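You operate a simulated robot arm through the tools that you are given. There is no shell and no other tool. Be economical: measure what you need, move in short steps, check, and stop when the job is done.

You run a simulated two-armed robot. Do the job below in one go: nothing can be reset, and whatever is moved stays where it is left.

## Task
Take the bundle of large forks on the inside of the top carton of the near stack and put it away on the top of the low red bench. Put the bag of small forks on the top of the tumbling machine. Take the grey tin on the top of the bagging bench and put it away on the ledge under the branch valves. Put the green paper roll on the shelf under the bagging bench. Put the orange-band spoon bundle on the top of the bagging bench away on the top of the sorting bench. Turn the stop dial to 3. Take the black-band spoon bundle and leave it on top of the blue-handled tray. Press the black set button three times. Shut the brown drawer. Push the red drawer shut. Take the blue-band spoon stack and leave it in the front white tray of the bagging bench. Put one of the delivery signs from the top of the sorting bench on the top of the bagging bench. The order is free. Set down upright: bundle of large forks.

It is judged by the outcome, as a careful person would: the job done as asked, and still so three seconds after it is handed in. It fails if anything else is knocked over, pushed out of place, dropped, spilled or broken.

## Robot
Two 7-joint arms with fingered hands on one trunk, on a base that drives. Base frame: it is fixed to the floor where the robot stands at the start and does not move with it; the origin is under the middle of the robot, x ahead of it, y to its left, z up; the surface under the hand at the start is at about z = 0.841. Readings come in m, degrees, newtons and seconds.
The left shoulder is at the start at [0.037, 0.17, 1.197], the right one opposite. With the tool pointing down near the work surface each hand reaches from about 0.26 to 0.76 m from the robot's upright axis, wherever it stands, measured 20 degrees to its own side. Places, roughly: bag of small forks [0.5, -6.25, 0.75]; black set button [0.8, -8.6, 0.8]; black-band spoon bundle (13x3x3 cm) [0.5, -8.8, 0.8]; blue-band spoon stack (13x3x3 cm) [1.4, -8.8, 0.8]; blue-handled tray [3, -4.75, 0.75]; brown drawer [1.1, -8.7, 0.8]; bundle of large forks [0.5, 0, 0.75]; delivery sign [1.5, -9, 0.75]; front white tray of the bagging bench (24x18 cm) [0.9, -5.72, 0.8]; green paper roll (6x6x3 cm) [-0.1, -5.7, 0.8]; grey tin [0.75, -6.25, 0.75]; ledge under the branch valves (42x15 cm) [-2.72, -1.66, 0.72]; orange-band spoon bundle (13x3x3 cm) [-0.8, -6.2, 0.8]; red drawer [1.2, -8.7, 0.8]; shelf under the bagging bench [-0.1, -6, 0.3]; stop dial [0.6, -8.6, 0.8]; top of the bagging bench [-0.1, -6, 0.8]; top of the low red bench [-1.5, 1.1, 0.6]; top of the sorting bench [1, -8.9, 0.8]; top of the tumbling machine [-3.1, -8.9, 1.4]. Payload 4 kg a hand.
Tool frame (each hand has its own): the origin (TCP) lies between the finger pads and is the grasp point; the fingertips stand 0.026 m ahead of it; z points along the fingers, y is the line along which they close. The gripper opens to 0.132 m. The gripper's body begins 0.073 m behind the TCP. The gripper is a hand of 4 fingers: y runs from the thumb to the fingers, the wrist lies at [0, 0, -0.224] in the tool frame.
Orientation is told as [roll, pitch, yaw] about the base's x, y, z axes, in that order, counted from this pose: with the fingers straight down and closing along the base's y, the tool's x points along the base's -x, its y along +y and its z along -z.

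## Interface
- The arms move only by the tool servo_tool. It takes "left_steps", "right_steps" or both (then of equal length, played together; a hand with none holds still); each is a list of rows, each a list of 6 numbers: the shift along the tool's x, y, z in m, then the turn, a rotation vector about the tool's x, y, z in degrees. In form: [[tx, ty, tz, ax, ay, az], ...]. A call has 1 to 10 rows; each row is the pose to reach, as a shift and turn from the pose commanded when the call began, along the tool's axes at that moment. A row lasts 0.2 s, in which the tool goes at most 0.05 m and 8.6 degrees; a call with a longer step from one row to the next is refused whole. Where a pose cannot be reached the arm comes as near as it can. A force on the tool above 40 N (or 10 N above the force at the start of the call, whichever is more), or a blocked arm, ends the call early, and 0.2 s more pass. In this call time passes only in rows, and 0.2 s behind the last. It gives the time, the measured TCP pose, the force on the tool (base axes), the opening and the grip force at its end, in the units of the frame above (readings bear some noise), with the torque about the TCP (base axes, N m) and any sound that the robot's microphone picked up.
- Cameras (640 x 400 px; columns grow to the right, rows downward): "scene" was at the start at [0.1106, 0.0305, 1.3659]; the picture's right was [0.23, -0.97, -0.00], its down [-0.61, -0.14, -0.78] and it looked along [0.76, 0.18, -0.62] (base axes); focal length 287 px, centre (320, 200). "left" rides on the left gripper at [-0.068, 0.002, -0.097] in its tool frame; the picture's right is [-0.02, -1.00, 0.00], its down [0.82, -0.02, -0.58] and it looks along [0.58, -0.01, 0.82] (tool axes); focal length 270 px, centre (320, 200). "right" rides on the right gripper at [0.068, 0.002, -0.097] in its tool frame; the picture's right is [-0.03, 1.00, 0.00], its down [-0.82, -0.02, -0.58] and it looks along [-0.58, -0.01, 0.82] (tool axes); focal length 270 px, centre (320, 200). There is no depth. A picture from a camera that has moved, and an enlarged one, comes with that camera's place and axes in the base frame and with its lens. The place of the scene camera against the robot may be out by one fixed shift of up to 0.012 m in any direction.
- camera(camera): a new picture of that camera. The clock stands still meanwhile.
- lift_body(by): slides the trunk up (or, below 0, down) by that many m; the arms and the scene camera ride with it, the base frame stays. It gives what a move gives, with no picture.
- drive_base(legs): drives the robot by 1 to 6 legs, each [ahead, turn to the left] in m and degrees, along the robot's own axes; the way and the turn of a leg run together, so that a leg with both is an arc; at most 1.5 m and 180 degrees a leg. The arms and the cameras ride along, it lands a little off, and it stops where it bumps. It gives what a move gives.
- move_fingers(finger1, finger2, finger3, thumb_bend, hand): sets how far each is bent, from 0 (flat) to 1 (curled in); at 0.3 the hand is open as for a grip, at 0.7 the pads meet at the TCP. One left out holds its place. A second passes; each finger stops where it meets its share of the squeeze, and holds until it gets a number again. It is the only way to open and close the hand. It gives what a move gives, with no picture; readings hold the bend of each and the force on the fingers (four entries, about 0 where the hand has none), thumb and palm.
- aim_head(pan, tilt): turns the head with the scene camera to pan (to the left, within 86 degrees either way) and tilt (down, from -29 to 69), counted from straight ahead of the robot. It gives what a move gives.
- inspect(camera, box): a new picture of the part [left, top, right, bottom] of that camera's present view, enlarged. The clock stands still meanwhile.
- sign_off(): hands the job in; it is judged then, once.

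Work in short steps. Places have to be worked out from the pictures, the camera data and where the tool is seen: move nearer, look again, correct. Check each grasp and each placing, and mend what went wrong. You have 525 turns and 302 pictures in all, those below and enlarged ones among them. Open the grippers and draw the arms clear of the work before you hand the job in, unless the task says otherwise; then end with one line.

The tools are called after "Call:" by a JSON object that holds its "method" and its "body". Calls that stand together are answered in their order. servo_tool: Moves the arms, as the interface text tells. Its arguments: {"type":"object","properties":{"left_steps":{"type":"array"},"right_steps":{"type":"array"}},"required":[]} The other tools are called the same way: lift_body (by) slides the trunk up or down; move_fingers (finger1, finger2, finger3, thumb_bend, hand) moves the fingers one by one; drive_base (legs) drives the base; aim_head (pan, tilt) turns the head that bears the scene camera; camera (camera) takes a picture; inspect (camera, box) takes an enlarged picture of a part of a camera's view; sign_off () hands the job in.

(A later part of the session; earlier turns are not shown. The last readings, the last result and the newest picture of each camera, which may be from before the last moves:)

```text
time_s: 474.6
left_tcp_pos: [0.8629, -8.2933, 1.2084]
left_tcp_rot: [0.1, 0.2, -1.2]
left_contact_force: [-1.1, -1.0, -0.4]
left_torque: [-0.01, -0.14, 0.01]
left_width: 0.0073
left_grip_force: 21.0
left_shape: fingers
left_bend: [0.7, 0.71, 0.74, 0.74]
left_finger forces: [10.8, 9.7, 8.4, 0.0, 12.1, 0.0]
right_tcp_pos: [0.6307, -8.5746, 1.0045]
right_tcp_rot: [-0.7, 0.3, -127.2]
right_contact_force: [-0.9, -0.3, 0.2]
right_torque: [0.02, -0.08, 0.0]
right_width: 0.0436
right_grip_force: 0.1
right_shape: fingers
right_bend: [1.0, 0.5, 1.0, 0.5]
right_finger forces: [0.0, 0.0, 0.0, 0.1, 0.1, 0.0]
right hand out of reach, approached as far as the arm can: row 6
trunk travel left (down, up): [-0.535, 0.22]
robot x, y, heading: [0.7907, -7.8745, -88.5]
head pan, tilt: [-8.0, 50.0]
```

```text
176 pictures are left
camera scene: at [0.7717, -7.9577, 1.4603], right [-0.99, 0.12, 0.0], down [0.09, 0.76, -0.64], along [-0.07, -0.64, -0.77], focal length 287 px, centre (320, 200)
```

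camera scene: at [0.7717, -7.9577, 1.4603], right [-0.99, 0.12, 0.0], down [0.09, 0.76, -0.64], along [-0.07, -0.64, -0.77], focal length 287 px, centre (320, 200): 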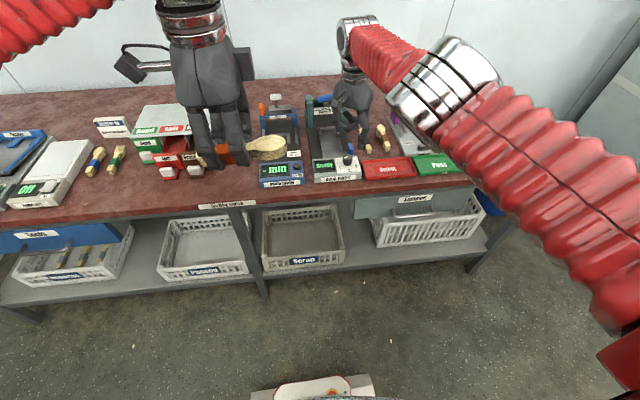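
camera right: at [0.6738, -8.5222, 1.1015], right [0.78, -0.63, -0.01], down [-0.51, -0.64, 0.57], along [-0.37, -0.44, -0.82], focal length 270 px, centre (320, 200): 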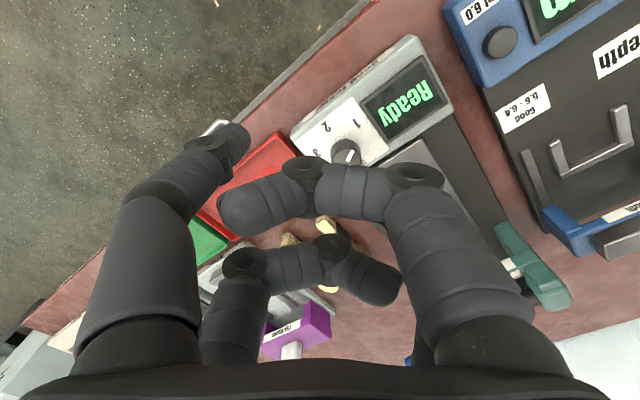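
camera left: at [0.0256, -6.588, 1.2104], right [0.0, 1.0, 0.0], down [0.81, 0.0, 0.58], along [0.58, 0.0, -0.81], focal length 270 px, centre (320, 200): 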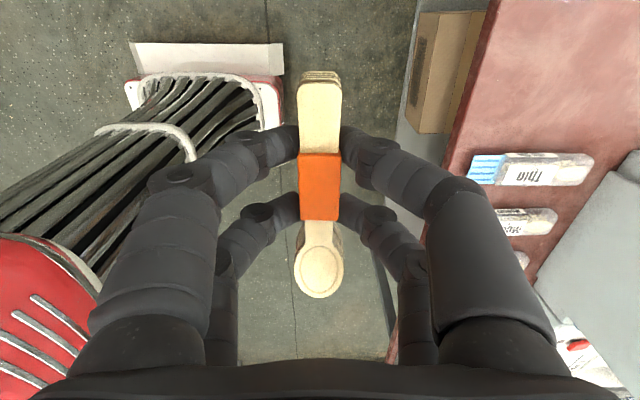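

The digits work as two opposing pairs, so I need to find which numbers form a pair; also the robot must be closer. I retract the hand by 15 cm, drive 15 cm forward, and test finger 1.

Call:
{"method": "servo_tool", "body": {"right_steps": [[0.03, -0.023, 0, 0, 0, 0], [0.06, -0.045, 0, 0, 0, 0], [0.09, -0.068, 0, 0, 0, 0], [0.12, -0.09, 0, 0, 0, 0]]}}

Call:
{"method": "drive_base", "body": {"legs": [[0.15, 0]]}}

Call:
{"method": "move_fingers", "body": {"hand": "right", "finger1": 0.4}}

Call:
{"method": "camera", "body": {"camera": "right"}}

```text
time_s: 475.6
left_tcp_pos: [0.8676, -8.2929, 1.2085]
left_tcp_rot: [0.0, 0.4, -1.0]
left_contact_force: [-0.1, 1.2, -0.1]
left_torque: [0.01, 0.01, -0.03]
left_width: 0.0079
left_grip_force: 20.5
left_shape: fingers
left_bend: [0.7, 0.71, 0.74, 0.74]
left_finger forces: [10.7, 9.7, 8.3, 0.1, 12.1, 0.0]
right_tcp_pos: [0.6505, -8.5685, 0.9892]
right_tcp_rot: [-1.1, 0.4, -127.5]
right_contact_force: [-0.9, 0.4, 0.0]
right_torque: [0.02, 0.01, -0.01]
right_width: 0.0438
right_grip_force: 0.2
right_shape: fingers
right_bend: [1.0, 0.5, 1.0, 0.5]
right_finger forces: [0.0, 0.0, 0.0, 0.0, 0.0, 0.0]
right hand out of reach, approached as far as the arm can: row 1, 2, 3, 4
trunk travel left (down, up): [-0.535, 0.22]
robot x, y, heading: [0.7876, -7.8748, -88.8]
head pan, tilt: [-8.0, 50.0]
```

```text
time_s: 477.0
left_tcp_pos: [0.8702, -8.444, 1.2075]
left_tcp_rot: [0.2, 0.3, -1.1]
left_contact_force: [-0.5, -0.7, -0.3]
left_torque: [0.06, -0.02, 0.0]
left_width: 0.0076
left_grip_force: 20.6
left_shape: fingers
left_bend: [0.7, 0.71, 0.74, 0.74]
left_finger forces: [10.8, 9.7, 8.4, 0.0, 12.1, 0.0]
right_tcp_pos: [0.6528, -8.7173, 0.9882]
right_tcp_rot: [-1.2, 0.5, -127.5]
right_contact_force: [0.7, -0.4, 0.6]
right_torque: [0.0, -0.04, -0.01]
right_width: 0.0439
right_grip_force: 0.0
right_shape: fingers
right_bend: [1.0, 0.5, 1.0, 0.5]
right_finger forces: [0.0, 0.0, 0.1, 0.1, 0.0, 0.0]
trunk travel left (down, up): [-0.535, 0.22]
robot x, y, heading: [0.7972, -8.0229, -88.9]
head pan, tilt: [-8.0, 50.0]
```

```text
time_s: 478.0
left_tcp_pos: [0.8705, -8.4413, 1.2083]
left_tcp_rot: [0.0, 0.4, -1.2]
left_contact_force: [0.0, 0.6, 0.2]
left_torque: [0.05, -0.01, 0.03]
left_width: 0.0076
left_grip_force: 20.0
left_shape: fingers
left_bend: [0.7, 0.71, 0.74, 0.74]
left_finger forces: [10.7, 9.7, 8.4, 0.1, 12.0, 0.0]
right_tcp_pos: [0.6518, -8.7151, 0.9905]
right_tcp_rot: [-1.2, 0.5, -127.6]
right_contact_force: [-0.3, -0.3, 0.0]
right_torque: [0.0, 0.01, 0.01]
right_width: 0.0823
right_grip_force: 0.0
right_shape: fingers
right_bend: [0.4, 0.5, 1.0, 0.5]
right_finger forces: [0.1, 0.1, 0.0, 0.0, 0.1, 0.1]
trunk travel left (down, up): [-0.535, 0.22]
robot x, y, heading: [0.7936, -8.0189, -88.6]
head pan, tilt: [-8.0, 50.0]
```

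```text
175 pictures are left
camera right: at [0.6963, -8.6647, 1.0883], right [0.78, -0.63, -0.02], down [-0.51, -0.64, 0.57], along [-0.37, -0.43, -0.82], focal length 270 px, centre (320, 200)
```

right: 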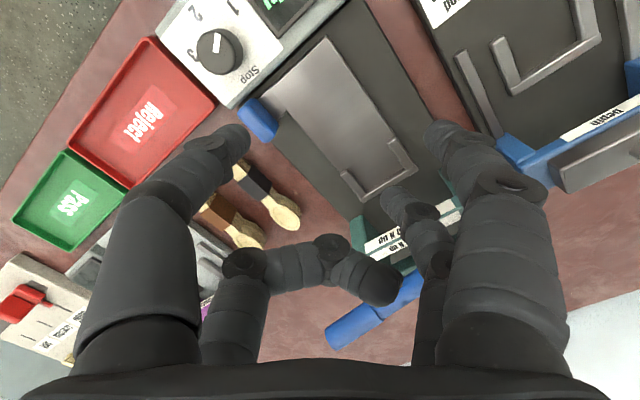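

Finger 1 is the right-upper digit; so thumb + finger 1 should be one opposing pair. I raise the hand, curl finger 2, and pull back over the knob.

Call:
{"method": "servo_tool", "body": {"right_steps": [[0, 0, -0.04, 0, 0, 0], [0.03, -0.02, -0.06, 0, 0, 0], [0.06, -0.045, -0.06, 0, 0, 0], [0.09, -0.068, -0.06, 0, 0, 0]]}}

Call:
{"method": "move_fingers", "body": {"hand": "right", "finger1": 0.5, "finger2": 1.0, "finger3": 1.0, "thumb_bend": 0.5}}

Call:
{"method": "camera", "body": {"camera": "right"}}

```text
time_s: 479.0
left_tcp_pos: [0.8697, -8.4427, 1.2101]
left_tcp_rot: [-0.1, 0.4, -1.2]
left_contact_force: [0.1, 0.3, 0.5]
left_torque: [-0.01, -0.02, -0.02]
left_width: 0.0079
left_grip_force: 19.8
left_shape: fingers
left_bend: [0.7, 0.71, 0.74, 0.74]
left_finger forces: [10.9, 9.6, 8.5, 0.1, 12.1, 0.0]
right_tcp_pos: [0.6636, -8.7195, 1.0495]
right_tcp_rot: [-1.2, 0.5, -127.6]
right_contact_force: [-0.5, 0.0, 0.3]
right_torque: [0.04, -0.04, -0.01]
right_width: 0.0824
right_grip_force: 0.1
right_shape: fingers
right_bend: [0.4, 0.5, 1.0, 0.5]
right_finger forces: [0.0, 0.0, 0.1, 0.0, 0.0, 0.1]
right hand out of reach, approached as far as the arm can: row 2, 3, 4
trunk travel left (down, up): [-0.535, 0.22]
robot x, y, heading: [0.7946, -8.0216, -88.6]
head pan, tilt: [-8.0, 50.0]
```

```text
time_s: 480.0
left_tcp_pos: [0.871, -8.4418, 1.2076]
left_tcp_rot: [-0.1, 0.4, -1.2]
left_contact_force: [0.4, 0.0, 0.2]
left_torque: [-0.02, 0.01, 0.0]
left_width: 0.0076
left_grip_force: 20.7
left_shape: fingers
left_bend: [0.7, 0.71, 0.74, 0.74]
left_finger forces: [10.9, 9.7, 8.5, 0.1, 12.1, 0.1]
right_tcp_pos: [0.6637, -8.719, 1.0498]
right_tcp_rot: [-1.2, 0.4, -127.6]
right_contact_force: [-0.3, 0.3, -0.6]
right_torque: [0.0, -0.01, 0.02]
right_width: 0.0661
right_grip_force: 0.1
right_shape: fingers
right_bend: [0.5, 0.88, 1.0, 0.5]
right_finger forces: [0.0, 0.1, 0.0, 0.1, 0.1, 0.0]
trunk travel left (down, up): [-0.535, 0.22]
robot x, y, heading: [0.7959, -8.0205, -89.1]
head pan, tilt: [-8.0, 50.0]
```

```text
174 pictures are left
camera right: at [0.708, -8.6676, 1.1474], right [0.78, -0.63, -0.02], down [-0.51, -0.65, 0.57], along [-0.37, -0.43, -0.82], focal length 270 px, centre (320, 200)
```

right: 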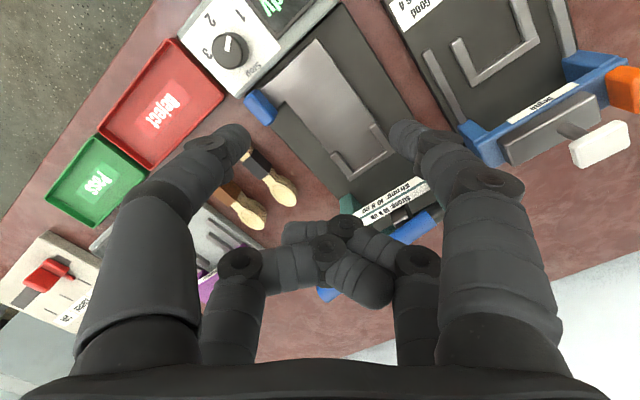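

Thumb and finger 1 oppose each other as hoped. The arm dislikes that twist when close in, so I rotate back ~25° and retract.

Call:
{"method": "servo_tool", "body": {"right_steps": [[0, 0, 0, 0, 0, -8], [0, 0, 0, 0, 0, -16], [0.02, -0.01, 0, 0, 0, -24], [0.045, -0.035, 0, 0, 0, -30], [0.07, -0.055, 0, 0, 0, -34], [0.1, -0.08, 0, 0, 0, -34]]}}

Call:
{"method": "camera", "body": {"camera": "right"}}

```text
time_s: 481.4
left_tcp_pos: [0.87, -8.4411, 1.2089]
left_tcp_rot: [-0.1, 0.4, -1.2]
left_contact_force: [-0.4, 0.1, -0.3]
left_torque: [0.02, 0.0, 0.02]
left_width: 0.0078
left_grip_force: 20.7
left_shape: fingers
left_bend: [0.7, 0.71, 0.74, 0.74]
left_finger forces: [10.7, 9.7, 8.4, 0.0, 12.1, 0.0]
right_tcp_pos: [0.6894, -8.7138, 1.0506]
right_tcp_rot: [-0.7, 1.2, -93.5]
right_contact_force: [-0.4, -1.0, 0.5]
right_torque: [0.01, -0.04, 0.0]
right_width: 0.0662
right_grip_force: 0.2
right_shape: fingers
right_bend: [0.5, 0.88, 1.0, 0.5]
right_finger forces: [0.0, 0.0, 0.0, 0.0, 0.1, 0.0]
right hand out of reach, approached as far as the arm can: row 3, 4, 5, 6
trunk travel left (down, up): [-0.535, 0.22]
robot x, y, heading: [0.7944, -8.0237, -88.9]
head pan, tilt: [-8.0, 50.0]
```

```text
173 pictures are left
camera right: at [0.696, -8.6479, 1.149], right [1.0, -0.09, -0.01], down [-0.06, -0.82, 0.56], along [-0.06, -0.56, -0.83], focal length 270 px, centre (320, 200)
```

right: 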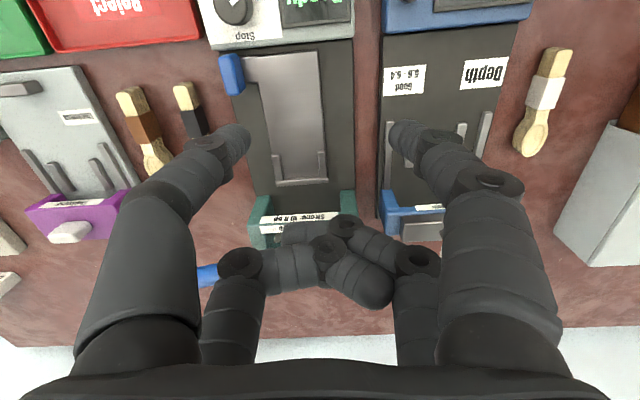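

The arm is nearly straight and stuck at the singularity; I nudge it sideways and up to bend the elbow, then retract.

Call:
{"method": "servo_tool", "body": {"right_steps": [[0, -0.03, -0.03, 0, 0, 0], [0.0, -0.06, -0.06, 0, 0, 0], [0.01, -0.09, -0.09, 0, 0, 0], [0.04, -0.11, -0.11, 0, 0, 0], [0.08, -0.12, -0.12, 0, 0, 0], [0.12, -0.12, -0.12, 0, 0, 0], [0.16, -0.12, -0.12, 0, 0, 0]]}}

Call:
{"method": "aim_head", "body": {"pan": -20, "tilt": 45}}

Call:
{"method": "camera", "body": {"camera": "scene"}}

```text
time_s: 483.0
left_tcp_pos: [0.8715, -8.4412, 1.2094]
left_tcp_rot: [-0.1, 0.5, -1.2]
left_contact_force: [-0.3, 0.1, 0.2]
left_torque: [-0.01, -0.02, 0.02]
left_width: 0.0077
left_grip_force: 20.7
left_shape: fingers
left_bend: [0.7, 0.71, 0.74, 0.74]
left_finger forces: [10.8, 9.6, 8.3, 0.0, 12.1, 0.1]
right_tcp_pos: [0.583, -8.7213, 1.1875]
right_tcp_rot: [-0.6, 1.1, -93.6]
right_contact_force: [-0.1, -0.8, -0.2]
right_torque: [0.0, 0.0, -0.02]
right_width: 0.066
right_grip_force: 0.1
right_shape: fingers
right_bend: [0.5, 0.88, 1.0, 0.5]
right_finger forces: [0.0, 0.0, 0.1, 0.0, 0.0, 0.0]
right hand out of reach, approached as far as the arm can: row 1, 2, 3, 4, 5, 6, 7
trunk travel left (down, up): [-0.535, 0.22]
robot x, y, heading: [0.7965, -8.0252, -89.0]
head pan, tilt: [-8.0, 50.0]
```

```text
time_s: 483.7
left_tcp_pos: [0.8708, -8.4409, 1.2092]
left_tcp_rot: [-0.1, 0.4, -1.2]
left_contact_force: [-0.4, -0.2, 0.4]
left_torque: [-0.04, 0.0, -0.04]
left_width: 0.0076
left_grip_force: 20.3
left_shape: fingers
left_bend: [0.7, 0.71, 0.74, 0.74]
left_finger forces: [10.8, 9.6, 8.3, 0.0, 12.1, 0.0]
right_tcp_pos: [0.5837, -8.7214, 1.1874]
right_tcp_rot: [-0.7, 1.1, -93.6]
right_contact_force: [-0.3, -0.3, -0.6]
right_torque: [-0.03, -0.01, 0.0]
right_width: 0.0663
right_grip_force: 0.3
right_shape: fingers
right_bend: [0.5, 0.88, 1.0, 0.5]
right_finger forces: [0.1, 0.1, 0.1, 0.1, 0.0, 0.1]
trunk travel left (down, up): [-0.535, 0.22]
robot x, y, heading: [0.7954, -8.0235, -88.8]
head pan, tilt: [-20.0, 45.0]
```

```text
172 pictures are left
camera scene: at [0.763, -8.1061, 1.4674], right [-0.95, 0.32, 0.0], down [0.23, 0.67, -0.71], along [-0.23, -0.67, -0.71], focal length 287 px, centre (320, 200)
```

scene: 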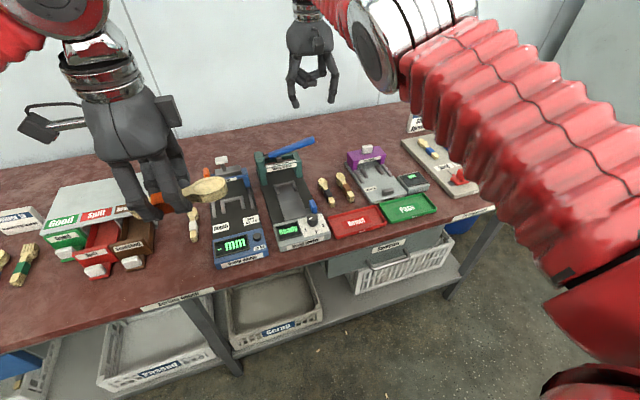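

Call:
{"method": "servo_tool", "body": {"right_steps": [[0, -0.01, 0.04, 0, 0, 0], [0, -0.02, 0.08, 0, 0, 0], [0, -0.03, 0.12, 0, 0, 0], [0.02, -0.04, 0.15, 0, 0, 0], [0.05, -0.05, 0.16, 0, 0, 0], [0.09, -0.05, 0.16, 0, 0, 0], [0.13, -0.05, 0.16, 0, 0, 0], [0.17, -0.05, 0.16, 0, 0, 0]]}}

```text
time_s: 485.5
left_tcp_pos: [0.8709, -8.4416, 1.2077]
left_tcp_rot: [-0.1, 0.4, -1.1]
left_contact_force: [0.4, 0.6, 0.0]
left_torque: [-0.01, 0.01, 0.03]
left_width: 0.0078
left_grip_force: 20.2
left_shape: fingers
left_bend: [0.7, 0.71, 0.74, 0.74]
left_finger forces: [10.8, 9.7, 8.5, 0.0, 12.2, 0.0]
right_tcp_pos: [0.5336, -8.7275, 1.0229]
right_tcp_rot: [-0.7, 1.1, -93.6]
right_contact_force: [0.1, 0.0, -0.1]
right_torque: [0.0, 0.01, 0.0]
right_width: 0.0663
right_grip_force: 0.0
right_shape: fingers
right_bend: [0.5, 0.88, 1.0, 0.5]
right_finger forces: [0.1, 0.1, 0.1, 0.0, 0.0, 0.0]
right hand out of reach, approached as far as the arm can: row 1, 2, 3, 4, 5, 6, 7, 8
trunk travel left (down, up): [-0.535, 0.22]
robot x, y, heading: [0.7982, -8.0238, -88.7]
head pan, tilt: [-20.0, 45.0]
```

The elbow has flipped upward, limiting retraction. I back the robot off into free space to re-pose the right arm.

Call:
{"method": "drive_base", "body": {"legs": [[-0.5, 0]]}}

Call:
{"method": "servo_tool", "body": {"right_steps": [[0, -0.03, 0.04, 0, 0, 0], [0, -0.06, 0.08, 0, 0, 0], [0, -0.09, 0.12, 0, 0, 0], [0, -0.12, 0.16, 0, 0, 0], [0, -0.15, 0.2, 0, 0, 0], [0.03, -0.17, 0.23, 0, 0, 0], [0.07, -0.18, 0.25, 0, 0, 0], [0.11, -0.18, 0.27, 0, 0, 0], [0.15, -0.18, 0.28, 0, 0, 0], [0.19, -0.18, 0.28, 0, 0, 0]]}}

Call:
{"method": "camera", "body": {"camera": "scene"}}

```text
time_s: 488.6
left_tcp_pos: [0.8558, -7.9313, 1.2088]
left_tcp_rot: [-0.1, 0.4, -2.4]
left_contact_force: [0.4, 0.3, 0.0]
left_torque: [0.0, 0.0, 0.02]
left_width: 0.0077
left_grip_force: 21.0
left_shape: fingers
left_bend: [0.7, 0.71, 0.74, 0.74]
left_finger forces: [10.8, 9.7, 8.5, 0.0, 12.0, 0.1]
right_tcp_pos: [0.5133, -8.208, 1.0237]
right_tcp_rot: [-0.8, 1.0, -95.0]
right_contact_force: [-0.2, -0.6, 0.1]
right_torque: [0.0, -0.04, 0.0]
right_width: 0.0662
right_grip_force: 0.0
right_shape: fingers
right_bend: [0.5, 0.88, 1.0, 0.5]
right_finger forces: [0.0, 0.0, 0.1, 0.0, 0.0, 0.1]
trunk travel left (down, up): [-0.535, 0.22]
robot x, y, heading: [0.7927, -7.5113, -90.2]
head pan, tilt: [-20.0, 45.0]
```

```text
time_s: 490.8
left_tcp_pos: [0.8572, -7.9301, 1.2091]
left_tcp_rot: [-0.2, 0.4, -2.5]
left_contact_force: [-0.3, -0.4, -0.1]
left_torque: [0.01, -0.02, 0.0]
left_width: 0.0079
left_grip_force: 20.1
left_shape: fingers
left_bend: [0.7, 0.71, 0.74, 0.74]
left_finger forces: [10.8, 9.6, 8.4, 0.1, 12.1, 0.1]
right_tcp_pos: [0.3301, -8.0567, 0.7122]
right_tcp_rot: [-0.6, 1.0, -94.7]
right_contact_force: [-0.8, -0.2, 0.2]
right_torque: [-0.02, 0.0, -0.03]
right_width: 0.0658
right_grip_force: 0.1
right_shape: fingers
right_bend: [0.5, 0.88, 1.0, 0.5]
right_finger forces: [0.0, 0.0, 0.0, 0.0, 0.0, 0.0]
right hand out of reach, approached as far as the arm can: row 2, 3, 4, 5, 6, 7, 8, 9, 10
trunk travel left (down, up): [-0.535, 0.22]
robot x, y, heading: [0.7919, -7.5095, -90.3]
head pan, tilt: [-20.0, 45.0]
```

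```text
171 pictures are left
camera scene: at [0.7565, -7.5931, 1.4675], right [-0.94, 0.35, 0.0], down [0.25, 0.66, -0.71], along [-0.25, -0.66, -0.71], focal length 287 px, centre (320, 200)
```

scene: 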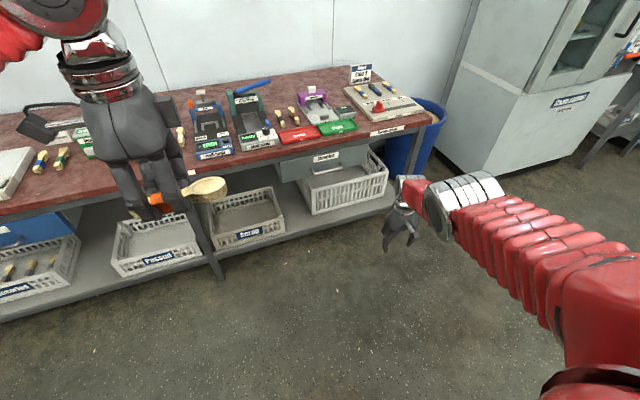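

Call:
{"method": "servo_tool", "body": {"right_steps": [[0.04, 0.0, 0, 0, 0, 0], [0.08, 0.0, 0, 0, 0, 0], [0.1, 0.03, -0.02, 0, 0, 0], [0.1, 0.06, -0.05, 0, 0, 0], [0.1, 0.09, -0.09, 0, 0, 0], [0.1, 0.12, -0.13, 0, 0, 0], [0.1, 0.15, -0.17, 0, 0, 0], [0.1, 0.18, -0.21, 0, 0, 0], [0.1, 0.21, -0.25, 0, 0, 0], [0.1, 0.23, -0.29, 0, 0, 0]]}}

Call:
{"method": "camera", "body": {"camera": "scene"}}

```text
time_s: 492.9
left_tcp_pos: [0.8564, -7.9297, 1.2106]
left_tcp_rot: [0.0, 0.4, -2.5]
left_contact_force: [0.4, -0.1, 0.8]
left_torque: [0.01, -0.01, -0.01]
left_width: 0.0078
left_grip_force: 20.3
left_shape: fingers
left_bend: [0.7, 0.71, 0.74, 0.74]
left_finger forces: [10.8, 9.7, 8.5, 0.0, 12.1, 0.0]
right_tcp_pos: [0.5822, -8.1959, 0.9557]
right_tcp_rot: [-0.7, 1.3, -95.0]
right_contact_force: [0.5, 1.4, -0.3]
right_torque: [-0.01, 0.0, -0.02]
right_width: 0.0662
right_grip_force: 0.0
right_shape: fingers
right_bend: [0.5, 0.88, 1.0, 0.5]
right_finger forces: [0.0, 0.0, 0.0, 0.0, 0.1, 0.0]
right hand out of reach, approached as far as the arm can: row 1, 2, 3, 4, 5, 6, 7, 8, 9, 10
trunk travel left (down, up): [-0.535, 0.22]
robot x, y, heading: [0.7925, -7.5095, -90.1]
head pan, tilt: [-20.0, 45.0]
```

```text
170 pictures are left
camera scene: at [0.7571, -7.5926, 1.4676], right [-0.94, 0.35, 0.0], down [0.25, 0.66, -0.71], along [-0.25, -0.66, -0.71], focal length 287 px, centre (320, 200)
```

scene: 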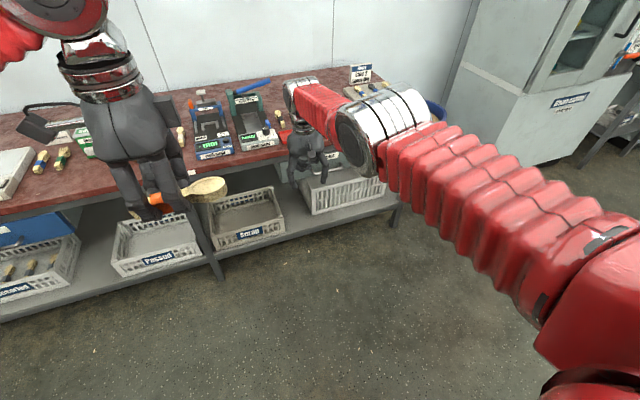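

The elbow is locked straight. I try passing the hand high, then down with retraction.

Call:
{"method": "servo_tool", "body": {"right_steps": [[0.02, 0, -0.04, 0, 0, 0], [0.04, 0, -0.08, 0, 0, 0], [0.06, 0, -0.12, 0, 0, 0], [0.08, 0, -0.16, 0, 0, 0], [0.1, 0, -0.2, 0, 0, 0], [0.12, 0, -0.24, 0, 0, 0], [0.14, 0, -0.28, 0, 0, 0], [0.16, 0, -0.32, 0, 0, 0], [0.18, 0, -0.36, 0, 0, 0], [0.2, 0, -0.4, 0, 0, 0]]}}

Call:
{"method": "servo_tool", "body": {"right_steps": [[0, -0.01, 0.04, 0, 0, 0], [0, -0.02, 0.08, 0, 0, 0], [0, -0.03, 0.12, 0, 0, 0], [0, -0.04, 0.16, 0, 0, 0], [0.02, -0.05, 0.2, 0, 0, 0], [0.05, -0.06, 0.22, 0, 0, 0]]}}

```text
time_s: 495.1
left_tcp_pos: [0.8572, -7.9306, 1.2086]
left_tcp_rot: [0.0, 0.4, -2.4]
left_contact_force: [0.9, -0.5, 0.2]
left_torque: [0.0, -0.02, 0.03]
left_width: 0.008
left_grip_force: 21.2
left_shape: fingers
left_bend: [0.7, 0.71, 0.74, 0.74]
left_finger forces: [10.8, 9.7, 8.4, 0.0, 12.1, 0.0]
right_tcp_pos: [0.604, -8.1549, 1.3495]
right_tcp_rot: [-0.6, 1.2, -94.8]
right_contact_force: [-0.4, 0.4, 0.6]
right_torque: [-0.02, 0.01, -0.02]
right_width: 0.0658
right_grip_force: 0.1
right_shape: fingers
right_bend: [0.5, 0.88, 1.0, 0.5]
right_finger forces: [0.0, 0.0, 0.0, 0.0, 0.0, 0.0]
right hand out of reach, approached as far as the arm can: row 1, 2, 3, 4, 5, 6, 7, 8, 9, 10
trunk travel left (down, up): [-0.535, 0.22]
robot x, y, heading: [0.7899, -7.511, -90.4]
head pan, tilt: [-20.0, 45.0]
```

```text
time_s: 496.6
left_tcp_pos: [0.8577, -7.9306, 1.2098]
left_tcp_rot: [0.0, 0.5, -2.5]
left_contact_force: [-0.1, -0.7, -0.2]
left_torque: [0.02, 0.01, 0.0]
left_width: 0.0076
left_grip_force: 20.7
left_shape: fingers
left_bend: [0.7, 0.71, 0.74, 0.74]
left_finger forces: [10.8, 9.7, 8.4, 0.0, 12.2, 0.1]
right_tcp_pos: [0.5564, -8.2085, 1.1537]
right_tcp_rot: [-0.6, 1.2, -94.9]
right_contact_force: [0.1, 0.6, -1.0]
right_torque: [0.01, -0.01, 0.02]
right_width: 0.0659
right_grip_force: 0.1
right_shape: fingers
right_bend: [0.5, 0.88, 1.0, 0.5]
right_finger forces: [0.0, 0.0, 0.0, 0.0, 0.0, 0.1]
right hand out of reach, approached as far as the arm can: row 1, 2, 3, 4, 5, 6
trunk travel left (down, up): [-0.535, 0.22]
robot x, y, heading: [0.7896, -7.5119, -90.4]
head pan, tilt: [-20.0, 45.0]
```

I realise the commanded pose has run far behind the robot through repeated retractions. I bring the command forward again (~1 m) so it becomes reachable.

Call:
{"method": "servo_tool", "body": {"right_steps": [[-0.05, 0, 0, 0, 0, 0], [-0.1, 0, 0, 0, 0, 0], [-0.15, 0, 0, 0, 0, 0], [-0.2, 0, 0, 0, 0, 0], [-0.25, 0, 0, 0, 0, 0], [-0.3, 0, 0, 0, 0, 0], [-0.35, 0, 0, 0, 0, 0], [-0.4, 0, 0, 0, 0, 0], [-0.45, 0, 0, 0, 0, 0], [-0.5, 0, 0, 0, 0, 0]]}}

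Call:
{"method": "servo_tool", "body": {"right_steps": [[-0.05, 0, 0, 0, 0, 0], [-0.1, 0, 0, 0, 0, 0], [-0.15, 0, 0, 0, 0, 0], [-0.2, 0, 0, 0, 0, 0], [-0.25, 0, 0, 0, 0, 0], [-0.3, 0, 0, 0, 0, 0], [-0.35, 0, 0, 0, 0, 0], [-0.4, 0, 0, 0, 0, 0], [-0.45, 0, 0, 0, 0, 0]]}}

Call:
{"method": "camera", "body": {"camera": "scene"}}

```text
time_s: 498.8
left_tcp_pos: [0.8561, -7.9312, 1.2087]
left_tcp_rot: [0.0, 0.4, -2.5]
left_contact_force: [0.0, -0.3, 0.5]
left_torque: [0.01, -0.02, 0.01]
left_width: 0.0077
left_grip_force: 20.8
left_shape: fingers
left_bend: [0.7, 0.71, 0.74, 0.74]
left_finger forces: [10.9, 9.8, 8.4, 0.0, 12.1, 0.1]
right_tcp_pos: [0.5262, -8.2119, 1.1396]
right_tcp_rot: [-0.7, 1.0, -94.9]
right_contact_force: [-0.2, 0.3, 1.1]
right_torque: [0.01, -0.02, 0.0]
right_width: 0.0659
right_grip_force: 0.1
right_shape: fingers
right_bend: [0.5, 0.88, 1.0, 0.5]
right_finger forces: [0.0, 0.1, 0.1, 0.1, 0.0, 0.0]
right hand out of reach, approached as far as the arm can: row 1, 2, 3, 4, 5, 6, 7, 8, 9, 10
trunk travel left (down, up): [-0.535, 0.22]
robot x, y, heading: [0.7869, -7.5101, -90.3]
head pan, tilt: [-20.0, 45.0]
```

```text
time_s: 500.8
left_tcp_pos: [0.8571, -7.9305, 1.2084]
left_tcp_rot: [0.0, 0.4, -2.5]
left_contact_force: [-1.0, -0.2, -0.5]
left_torque: [-0.01, -0.04, -0.02]
left_width: 0.0077
left_grip_force: 20.6
left_shape: fingers
left_bend: [0.7, 0.71, 0.74, 0.74]
left_finger forces: [10.8, 9.6, 8.4, 0.0, 12.0, 0.0]
right_tcp_pos: [0.5242, -8.213, 1.13]
right_tcp_rot: [-0.7, 1.0, -94.9]
right_contact_force: [0.3, 0.3, 0.0]
right_torque: [0.0, -0.01, 0.0]
right_width: 0.0663
right_grip_force: 0.0
right_shape: fingers
right_bend: [0.5, 0.88, 1.0, 0.5]
right_finger forces: [0.0, 0.0, 0.1, 0.0, 0.0, 0.0]
right hand out of reach, approached as far as the arm can: row 1, 2, 3, 4, 5, 6, 7, 8, 9
trunk travel left (down, up): [-0.535, 0.22]
robot x, y, heading: [0.7919, -7.5092, -90.3]
head pan, tilt: [-20.0, 45.0]
```

```text
169 pictures are left
camera scene: at [0.7567, -7.5935, 1.4674], right [-0.94, 0.35, 0.0], down [0.25, 0.66, -0.71], along [-0.25, -0.66, -0.71], focal length 287 px, centre (320, 200)
```

scene: 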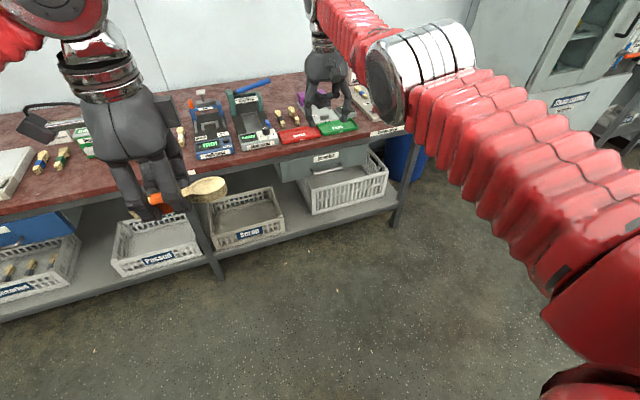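

I try a turn: a drive stop re-syncs the commanded pose with the measured one, which freed the arm before.

Call:
{"method": "drive_base", "body": {"legs": [[0, 70]]}}

Call:
{"method": "servo_tool", "body": {"right_steps": [[0.02, 0, 0.03, 0, 0, 0], [0.04, 0, 0.06, 0, 0, 0], [0.06, 0, 0.09, 0, 0, 0]]}}

```text
time_s: 503.1
left_tcp_pos: [1.0971, -7.802, 1.21]
left_tcp_rot: [-0.1, 0.5, 34.9]
left_contact_force: [0.2, 0.3, -0.9]
left_torque: [-0.02, 0.04, -0.03]
left_width: 0.0076
left_grip_force: 20.6
left_shape: fingers
left_bend: [0.7, 0.71, 0.74, 0.75]
left_finger forces: [10.9, 9.8, 8.5, 0.1, 12.0, 0.0]
right_tcp_pos: [1.0028, -8.2307, 1.1315]
right_tcp_rot: [-0.9, 0.9, -57.5]
right_contact_force: [0.4, 1.1, 0.4]
right_torque: [-0.01, 0.04, -0.04]
right_width: 0.0661
right_grip_force: 0.0
right_shape: fingers
right_bend: [0.5, 0.88, 1.0, 0.5]
right_finger forces: [0.0, 0.1, 0.0, 0.0, 0.1, 0.1]
trunk travel left (down, up): [-0.535, 0.22]
robot x, y, heading: [0.758, -7.5326, -51.3]
head pan, tilt: [-20.0, 45.0]
stopped in leg 1: the robot was blocked; the commanded pose is now the measured one
```

```text
time_s: 503.9
left_tcp_pos: [1.0937, -7.805, 1.2097]
left_tcp_rot: [-0.1, 0.3, 34.8]
left_contact_force: [0.5, 0.4, -0.3]
left_torque: [-0.01, 0.0, 0.01]
left_width: 0.0077
left_grip_force: 21.0
left_shape: fingers
left_bend: [0.7, 0.71, 0.74, 0.75]
left_finger forces: [10.9, 9.8, 8.5, 0.0, 12.1, 0.0]
right_tcp_pos: [1.0113, -8.2268, 1.0378]
right_tcp_rot: [-0.8, 1.1, -57.5]
right_contact_force: [-0.1, 0.0, -0.1]
right_torque: [-0.02, -0.03, -0.03]
right_width: 0.0659
right_grip_force: 0.0
right_shape: fingers
right_bend: [0.5, 0.88, 1.0, 0.5]
right_finger forces: [0.0, 0.0, 0.0, 0.0, 0.0, 0.0]
right hand out of reach, approached as far as the arm can: row 1, 2, 3
trunk travel left (down, up): [-0.535, 0.22]
robot x, y, heading: [0.757, -7.5282, -51.6]
head pan, tilt: [-20.0, 45.0]
```

I test whether the wrist's flexion limit is the cause: tilt the hand so the fingers point forward (pitch −25°) while retracting.

Call:
{"method": "servo_tool", "body": {"right_steps": [[0, 0, 0, 0, -8, 0], [0, 0, 0, 0, -16, 0], [0.02, 0, 0, 0, -24, 0], [0.05, 0, 0, 0, -30, 0], [0.09, 0, 0, 0, -30, 0], [0.13, 0, 0, 0, -30, 0]]}}

Call:
{"method": "camera", "body": {"camera": "scene"}}

```text
time_s: 505.3
left_tcp_pos: [1.0957, -7.8058, 1.2097]
left_tcp_rot: [-0.2, 0.4, 34.9]
left_contact_force: [1.4, 0.2, -0.2]
left_torque: [0.03, 0.03, -0.01]
left_width: 0.0077
left_grip_force: 21.1
left_shape: fingers
left_bend: [0.7, 0.71, 0.74, 0.75]
left_finger forces: [10.9, 9.9, 8.5, 0.1, 12.1, 0.1]
right_tcp_pos: [1.0891, -8.2995, 1.0181]
right_tcp_rot: [-1.0, -28.9, -57.0]
right_contact_force: [0.0, -0.7, 0.1]
right_torque: [0.02, 0.02, -0.02]
right_width: 0.0662
right_grip_force: 0.1
right_shape: fingers
right_bend: [0.5, 0.88, 1.0, 0.5]
right_finger forces: [0.0, 0.0, 0.1, 0.1, 0.0, 0.0]
right hand out of reach, approached as far as the arm can: row 1, 2, 3, 4, 5, 6
trunk travel left (down, up): [-0.535, 0.22]
robot x, y, heading: [0.7562, -7.5317, -51.4]
head pan, tilt: [-20.0, 45.0]
```

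```text
168 pictures are left
camera scene: at [0.788, -7.6124, 1.4674], right [-0.95, -0.32, 0.0], down [-0.23, 0.67, -0.71], along [0.22, -0.67, -0.71], focal length 287 px, centre (320, 200)
```

scene: 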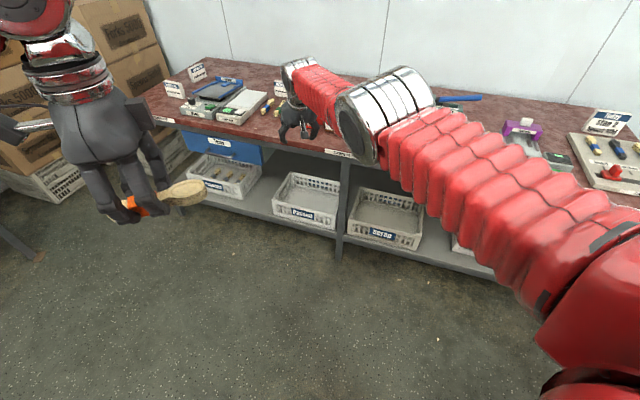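

The elbow is locked dead straight. I'll swing the arm low across to the robot's left, under the left hand, where the shoulder limit should force the elbow to bend.

Call:
{"method": "servo_tool", "body": {"right_steps": [[0.01, 0, 0.02, 0, 8, 0], [0.02, 0, 0.04, 0, 16, 0], [0.04, 0, 0.07, 0, 24, 0], [0.06, 0, 0.1, 0, 29, 0], [0.08, 0.0, 0.14, 0, 29, 0], [0.1, 0, 0.18, 0, 29, 0], [0.12, 0.0, 0.22, 0, 29, 0], [0.14, 0.0, 0.26, 0, 29, 0]]}}

Call:
{"method": "servo_tool", "body": {"right_steps": [[0, 0.045, 0, 0, 0, 0], [0, 0.09, 0, 0, 0, 0], [0, 0.135, 0, 0, 0, 0], [0, 0.18, 0, 0, 0, 0], [0.01, 0.22, 0, 0, 0, 0], [0.02, 0.26, 0, 0, 0, 0], [0.03, 0.3, 0, 0, 0, 0], [0.05, 0.34, 0, 0, 0, 0], [0.07, 0.38, 0, 0, 0, 0], [0.1, 0.41, 0, 0, 0, 0]]}}

Call:
{"method": "camera", "body": {"camera": "scene"}}

```text
time_s: 507.1
left_tcp_pos: [1.0924, -7.8059, 1.2094]
left_tcp_rot: [-0.1, 0.3, 34.8]
left_contact_force: [0.3, -0.6, 0.3]
left_torque: [0.05, -0.03, -0.01]
left_width: 0.0075
left_grip_force: 20.9
left_shape: fingers
left_bend: [0.7, 0.71, 0.74, 0.75]
left_finger forces: [10.8, 9.8, 8.6, 0.0, 12.1, 0.0]
right_tcp_pos: [0.9572, -8.1941, 0.7937]
right_tcp_rot: [-0.7, -0.2, -57.5]
right_contact_force: [0.1, 0.3, -0.3]
right_torque: [0.0, -0.05, 0.02]
right_width: 0.0657
right_grip_force: 0.1
right_shape: fingers
right_bend: [0.5, 0.88, 1.0, 0.5]
right_finger forces: [0.0, 0.0, 0.0, 0.0, 0.0, 0.1]
right hand out of reach, approached as far as the arm can: row 1, 2, 3, 4, 5, 6, 7, 8
trunk travel left (down, up): [-0.535, 0.22]
robot x, y, heading: [0.7555, -7.535, -51.5]
head pan, tilt: [-20.0, 45.0]
```

```text
time_s: 509.5
left_tcp_pos: [1.0946, -7.8065, 1.2093]
left_tcp_rot: [0.0, 0.3, 34.9]
left_contact_force: [0.8, 0.2, -0.5]
left_torque: [0.02, -0.01, 0.02]
left_width: 0.0076
left_grip_force: 20.5
left_shape: fingers
left_bend: [0.7, 0.71, 0.74, 0.75]
left_finger forces: [11.0, 9.8, 8.6, 0.1, 12.1, 0.1]
right_tcp_pos: [1.1443, -7.9798, 0.8113]
right_tcp_rot: [-2.3, -1.5, -60.8]
right_contact_force: [0.4, 0.6, -0.1]
right_torque: [0.03, -0.03, -0.01]
right_width: 0.0663
right_grip_force: 0.1
right_shape: fingers
right_bend: [0.5, 0.88, 1.0, 0.5]
right_finger forces: [0.0, 0.1, 0.1, 0.1, 0.0, 0.0]
right hand out of reach, approached as far as the arm can: row 1, 2, 3, 4, 5, 6, 7, 8, 9, 10
trunk travel left (down, up): [-0.535, 0.22]
robot x, y, heading: [0.755, -7.5332, -51.5]
head pan, tilt: [-20.0, 45.0]
stopped in row 10 (right hand): the arm was blocked; the commanded pose is now the measured one
```

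```text
167 pictures are left
camera scene: at [0.7874, -7.6128, 1.4674], right [-0.95, -0.32, 0.0], down [-0.22, 0.67, -0.71], along [0.22, -0.67, -0.71], focal length 287 px, centre (320, 200)
```

scene: 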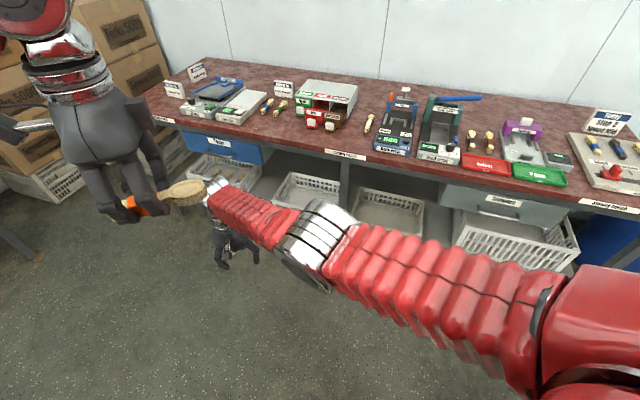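

Blocked, so command is re-synced. Now retract from here.

Call:
{"method": "servo_tool", "body": {"right_steps": [[0.03, 0, -0.02, 0, 0, 0], [0.06, 0, -0.04, 0, 0, 0], [0.1, 0, -0.06, 0, 0, 0], [0.14, 0, -0.08, 0, 0, 0]]}}

```text
time_s: 510.5
left_tcp_pos: [1.0933, -7.8053, 1.2106]
left_tcp_rot: [-0.2, 0.4, 34.8]
left_contact_force: [0.8, -0.1, -1.0]
left_torque: [0.02, 0.0, 0.01]
left_width: 0.0079
left_grip_force: 20.2
left_shape: fingers
left_bend: [0.7, 0.71, 0.74, 0.75]
left_finger forces: [10.9, 9.8, 8.6, 0.0, 12.2, 0.1]
right_tcp_pos: [1.0775, -7.8514, 0.8893]
right_tcp_rot: [-2.0, -1.6, -60.6]
right_contact_force: [-0.6, 0.5, -0.1]
right_torque: [0.0, 0.0, -0.01]
right_width: 0.0663
right_grip_force: 0.0
right_shape: fingers
right_bend: [0.5, 0.88, 1.0, 0.5]
right_finger forces: [0.0, 0.0, 0.0, 0.0, 0.0, 0.0]
trunk travel left (down, up): [-0.535, 0.22]
robot x, y, heading: [0.7568, -7.5329, -51.6]
head pan, tilt: [-20.0, 45.0]
```

Freed. I move it out from under the left hand, to the right and then up.

Call:
{"method": "servo_tool", "body": {"right_steps": [[0, -0.045, 0, 0, 0, 0], [0, -0.09, 0, 0, 0, 0], [0, -0.135, 0, 0, 0, 0], [0, -0.18, 0, 0, 0, 0], [0, -0.22, 0, 0, 0, 0], [0, -0.26, -0.02, 0, 0, 0], [0, -0.29, -0.06, 0, 0, 0], [0, -0.3, -0.1, 0, 0, 0], [0, -0.3, -0.14, 0, 0, 0], [0, -0.3, -0.18, 0, 0, 0]]}}

Call:
{"method": "drive_base", "body": {"legs": [[0, -38]]}}

Call:
{"method": "camera", "body": {"camera": "scene"}}

```text
time_s: 512.7
left_tcp_pos: [1.0937, -7.8048, 1.2107]
left_tcp_rot: [-0.2, 0.4, 34.8]
left_contact_force: [0.4, 0.5, -0.7]
left_torque: [-0.01, -0.01, 0.0]
left_width: 0.0077
left_grip_force: 20.9
left_shape: fingers
left_bend: [0.7, 0.71, 0.74, 0.75]
left_finger forces: [10.8, 9.9, 8.6, 0.1, 12.1, 0.0]
right_tcp_pos: [0.8205, -7.9892, 1.0779]
right_tcp_rot: [-2.0, -1.3, -60.6]
right_contact_force: [0.4, 0.0, 0.3]
right_torque: [-0.05, 0.0, 0.01]
right_width: 0.0662
right_grip_force: 0.1
right_shape: fingers
right_bend: [0.5, 0.88, 1.0, 0.5]
right_finger forces: [0.0, 0.0, 0.0, 0.0, 0.0, 0.0]
trunk travel left (down, up): [-0.535, 0.22]
robot x, y, heading: [0.7558, -7.5332, -51.4]
head pan, tilt: [-20.0, 45.0]
```

```text
time_s: 515.1
left_tcp_pos: [0.8497, -7.9579, 1.2103]
left_tcp_rot: [-0.1, 0.5, -4.0]
left_contact_force: [0.4, 0.1, 0.6]
left_torque: [-0.02, 0.01, -0.01]
left_width: 0.0076
left_grip_force: 20.4
left_shape: fingers
left_bend: [0.7, 0.71, 0.74, 0.75]
left_finger forces: [10.9, 9.8, 8.5, 0.1, 12.3, 0.1]
right_tcp_pos: [0.5183, -7.9294, 1.0766]
right_tcp_rot: [-1.9, -1.3, -99.3]
right_contact_force: [-0.4, -0.1, 0.0]
right_torque: [0.02, 0.01, 0.03]
right_width: 0.0659
right_grip_force: 0.1
right_shape: fingers
right_bend: [0.5, 0.88, 1.0, 0.5]
right_finger forces: [0.0, 0.1, 0.0, 0.0, 0.1, 0.0]
trunk travel left (down, up): [-0.535, 0.22]
robot x, y, heading: [0.7954, -7.5335, -90.1]
head pan, tilt: [-20.0, 45.0]
```

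```text
166 pictures are left
camera scene: at [0.7613, -7.6173, 1.4674], right [-0.94, 0.34, 0.0], down [0.24, 0.67, -0.71], along [-0.24, -0.66, -0.71], focal length 287 px, centre (320, 200)
```

scene: 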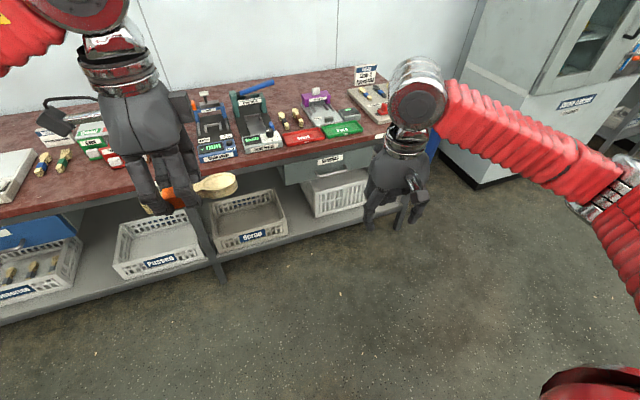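

Normal pose restored. I drive up to the bench and hover over the dial at a comfortable reach.

Call:
{"method": "drive_base", "body": {"legs": [[0.5, 0]]}}

Call:
{"method": "servo_tool", "body": {"right_steps": [[-0.03, 0.025, 0, -2, 1, 4], [-0.06, 0.05, 0, -2, 1, 8], [-0.09, 0.075, 0.0, -2, 1, 10], [-0.12, 0.095, 0.02, -2, 1, 10]]}}

Call:
{"method": "camera", "body": {"camera": "right"}}

```text
time_s: 518.1
left_tcp_pos: [0.8401, -8.4531, 1.2096]
left_tcp_rot: [-0.1, 0.4, -4.8]
left_contact_force: [-0.2, 0.2, -0.6]
left_torque: [-0.01, -0.01, -0.01]
left_width: 0.0077
left_grip_force: 21.6
left_shape: fingers
left_bend: [0.7, 0.71, 0.74, 0.75]
left_finger forces: [10.8, 9.9, 8.5, 0.1, 12.1, 0.1]
right_tcp_pos: [0.5103, -8.4205, 1.0774]
right_tcp_rot: [-1.8, -1.4, -100.1]
right_contact_force: [-0.6, -0.1, -0.3]
right_torque: [0.02, -0.05, 0.02]
right_width: 0.0658
right_grip_force: 0.0
right_shape: fingers
right_bend: [0.5, 0.88, 1.0, 0.5]
right_finger forces: [0.0, 0.1, 0.0, 0.1, 0.0, 0.1]
trunk travel left (down, up): [-0.535, 0.22]
robot x, y, heading: [0.7945, -8.0285, -90.7]
head pan, tilt: [-20.0, 45.0]
```

```text
time_s: 519.1
left_tcp_pos: [0.8393, -8.4538, 1.211]
left_tcp_rot: [-0.1, 0.5, -4.9]
left_contact_force: [-1.1, -0.3, -0.8]
left_torque: [0.05, -0.02, -0.03]
left_width: 0.0077
left_grip_force: 20.9
left_shape: fingers
left_bend: [0.7, 0.71, 0.74, 0.75]
left_finger forces: [10.8, 9.8, 8.6, 0.1, 12.1, 0.0]
right_tcp_pos: [0.5841, -8.5569, 1.0621]
right_tcp_rot: [0.2, -0.5, -110.2]
right_contact_force: [-1.0, 0.6, -0.1]
right_torque: [0.01, -0.02, 0.0]
right_width: 0.0659
right_grip_force: 0.0
right_shape: fingers
right_bend: [0.5, 0.88, 1.0, 0.5]
right_finger forces: [0.0, 0.0, 0.0, 0.0, 0.0, 0.0]
trunk travel left (down, up): [-0.535, 0.22]
robot x, y, heading: [0.7914, -8.0286, -91.0]
head pan, tilt: [-20.0, 45.0]
```

```text
165 pictures are left
camera right: at [0.609, -8.4923, 1.1578], right [0.93, -0.37, 0.0], down [-0.3, -0.75, 0.58], along [-0.21, -0.54, -0.81], focal length 270 px, centre (320, 200)
```

right: 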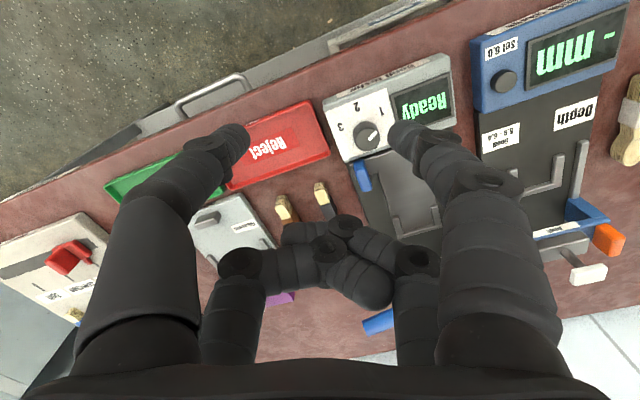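

Dial at ≈[0.616, -8.62]. I align over it and come down to z≈0.95.

Call:
{"method": "servo_tool", "body": {"right_steps": [[-0.02, 0.02, 0.02, 0, 0, 0], [-0.04, 0.04, 0.05, 0, 0, 0], [-0.048, 0.052, 0.08, 0, 0, 0], [-0.048, 0.052, 0.11, 0, 0, 0]]}}

Call:
{"method": "camera", "body": {"camera": "right"}}

```text
time_s: 520.1
left_tcp_pos: [0.8386, -8.4537, 1.2121]
left_tcp_rot: [-0.1, 0.4, -4.8]
left_contact_force: [-1.0, -0.2, 0.5]
left_torque: [0.04, -0.02, -0.01]
left_width: 0.0078
left_grip_force: 21.2
left_shape: fingers
left_bend: [0.7, 0.71, 0.74, 0.75]
left_finger forces: [10.8, 9.8, 8.5, 0.0, 12.1, 0.1]
right_tcp_pos: [0.6119, -8.6191, 0.9483]
right_tcp_rot: [0.2, -0.4, -110.2]
right_contact_force: [-0.3, 0.1, -0.4]
right_torque: [-0.02, -0.02, 0.0]
right_width: 0.0659
right_grip_force: 0.0
right_shape: fingers
right_bend: [0.5, 0.88, 1.0, 0.5]
right_finger forces: [0.1, 0.1, 0.1, 0.0, 0.0, 0.0]
trunk travel left (down, up): [-0.535, 0.22]
robot x, y, heading: [0.7915, -8.0238, -90.6]
head pan, tilt: [-20.0, 45.0]
```

```text
164 pictures are left
camera right: at [0.6371, -8.5549, 1.0455], right [0.93, -0.37, 0.0], down [-0.3, -0.75, 0.58], along [-0.21, -0.55, -0.81], focal length 270 px, centre (320, 200)
```

right: 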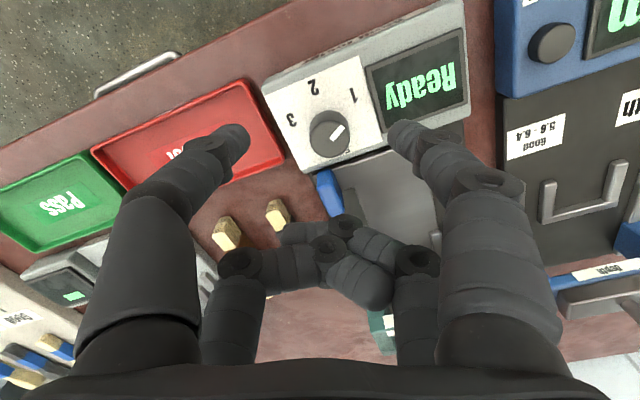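

Knob top ≈[0.617, -8.633, 0.857]. I centre on it and lower until the tips are around the knob.

Call:
{"method": "servo_tool", "body": {"right_steps": [[-0.012, 0.009, 0.02, 0, 0, 0], [-0.012, 0.009, 0.045, 0, 0, 0], [-0.012, 0.009, 0.065, 0, 0, 0]]}}

Call:
{"method": "camera", "body": {"camera": "right"}}

```text
time_s: 520.9
left_tcp_pos: [0.8397, -8.4522, 1.2112]
left_tcp_rot: [-0.1, 0.4, -4.8]
left_contact_force: [0.2, -0.3, -0.3]
left_torque: [0.03, 0.0, 0.01]
left_width: 0.0078
left_grip_force: 20.8
left_shape: fingers
left_bend: [0.7, 0.71, 0.74, 0.75]
left_finger forces: [10.8, 9.8, 8.5, 0.0, 11.9, 0.1]
right_tcp_pos: [0.6184, -8.6352, 0.8804]
right_tcp_rot: [0.2, -0.4, -110.1]
right_contact_force: [-0.6, -0.1, -0.3]
right_torque: [0.05, 0.01, 0.0]
right_width: 0.0658
right_grip_force: 0.1
right_shape: fingers
right_bend: [0.5, 0.88, 1.0, 0.5]
right_finger forces: [0.1, 0.0, 0.0, 0.0, 0.0, 0.0]
trunk travel left (down, up): [-0.535, 0.22]
robot x, y, heading: [0.7918, -8.0286, -90.7]
head pan, tilt: [-20.0, 45.0]
```

```text
163 pictures are left
camera right: at [0.6437, -8.5694, 0.9765], right [0.93, -0.37, 0.01], down [-0.3, -0.75, 0.58], along [-0.21, -0.55, -0.81], focal length 270 px, centre (320, 200)
```

right: 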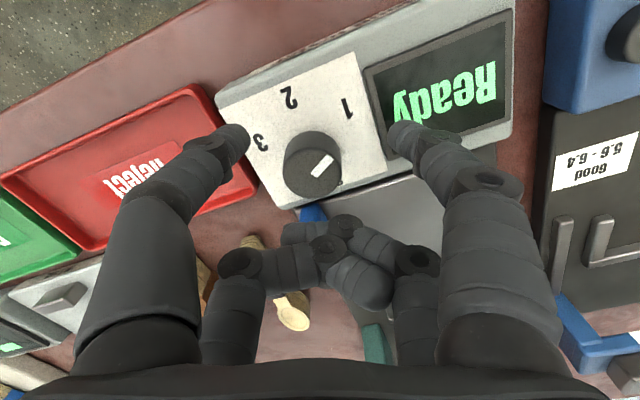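

Aligned with the knob. Down 12 mm and pinch.

Call:
{"method": "servo_tool", "body": {"right_steps": [[0.0, -0.002, 0.006, 0, 0, 0], [0.0, -0.002, 0.012, 0, 0, 0]]}}

Call:
{"method": "move_fingers", "body": {"hand": "right", "finger1": 0.72, "thumb_bend": 0.72}}

Call:
{"method": "camera", "body": {"camera": "right"}}

```text
time_s: 521.5
left_tcp_pos: [0.8394, -8.4527, 1.2116]
left_tcp_rot: [-0.1, 0.3, -4.9]
left_contact_force: [0.0, -0.7, -0.1]
left_torque: [0.0, 0.02, 0.0]
left_width: 0.0076
left_grip_force: 21.0
left_shape: fingers
left_bend: [0.7, 0.71, 0.74, 0.75]
left_finger forces: [10.8, 9.9, 8.4, 0.0, 12.1, 0.0]
right_tcp_pos: [0.6161, -8.6327, 0.8709]
right_tcp_rot: [0.2, -0.4, -110.1]
right_contact_force: [-0.7, 0.2, 0.0]
right_torque: [-0.02, -0.01, 0.0]
right_width: 0.0658
right_grip_force: 0.2
right_shape: fingers
right_bend: [0.5, 0.88, 1.0, 0.5]
right_finger forces: [0.0, 0.1, 0.1, 0.0, 0.0, 0.0]
trunk travel left (down, up): [-0.535, 0.22]
robot x, y, heading: [0.7957, -8.0288, -90.8]
head pan, tilt: [-20.0, 45.0]
```

```text
time_s: 522.5
left_tcp_pos: [0.8385, -8.453, 1.212]
left_tcp_rot: [0.0, 0.4, -4.7]
left_contact_force: [0.7, 0.4, -0.7]
left_torque: [0.01, 0.0, 0.0]
left_width: 0.0078
left_grip_force: 20.4
left_shape: fingers
left_bend: [0.7, 0.71, 0.74, 0.75]
left_finger forces: [10.8, 9.8, 8.5, 0.0, 12.1, 0.0]
right_tcp_pos: [0.6167, -8.6326, 0.8706]
right_tcp_rot: [0.2, -0.5, -110.2]
right_contact_force: [-0.7, 5.1, -1.4]
right_torque: [0.07, 0.0, 0.03]
right_width: 0.0015
right_grip_force: 2.7
right_shape: fingers
right_bend: [0.71, 0.88, 1.0, 0.69]
right_finger forces: [2.0, 0.0, 0.1, 0.0, 3.8, 0.1]
trunk travel left (down, up): [-0.535, 0.22]
robot x, y, heading: [0.7947, -8.0277, -90.9]
head pan, tilt: [-20.0, 45.0]
```

```text
162 pictures are left
camera right: at [0.6417, -8.5679, 0.9674], right [0.93, -0.37, 0.0], down [-0.3, -0.75, 0.58], along [-0.21, -0.54, -0.81], focal length 270 px, centre (320, 200)
```

right: 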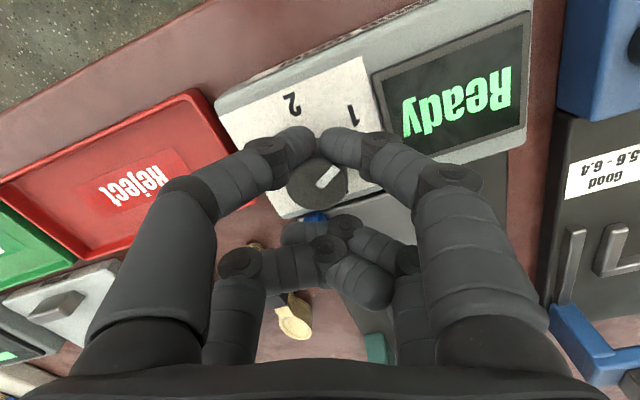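

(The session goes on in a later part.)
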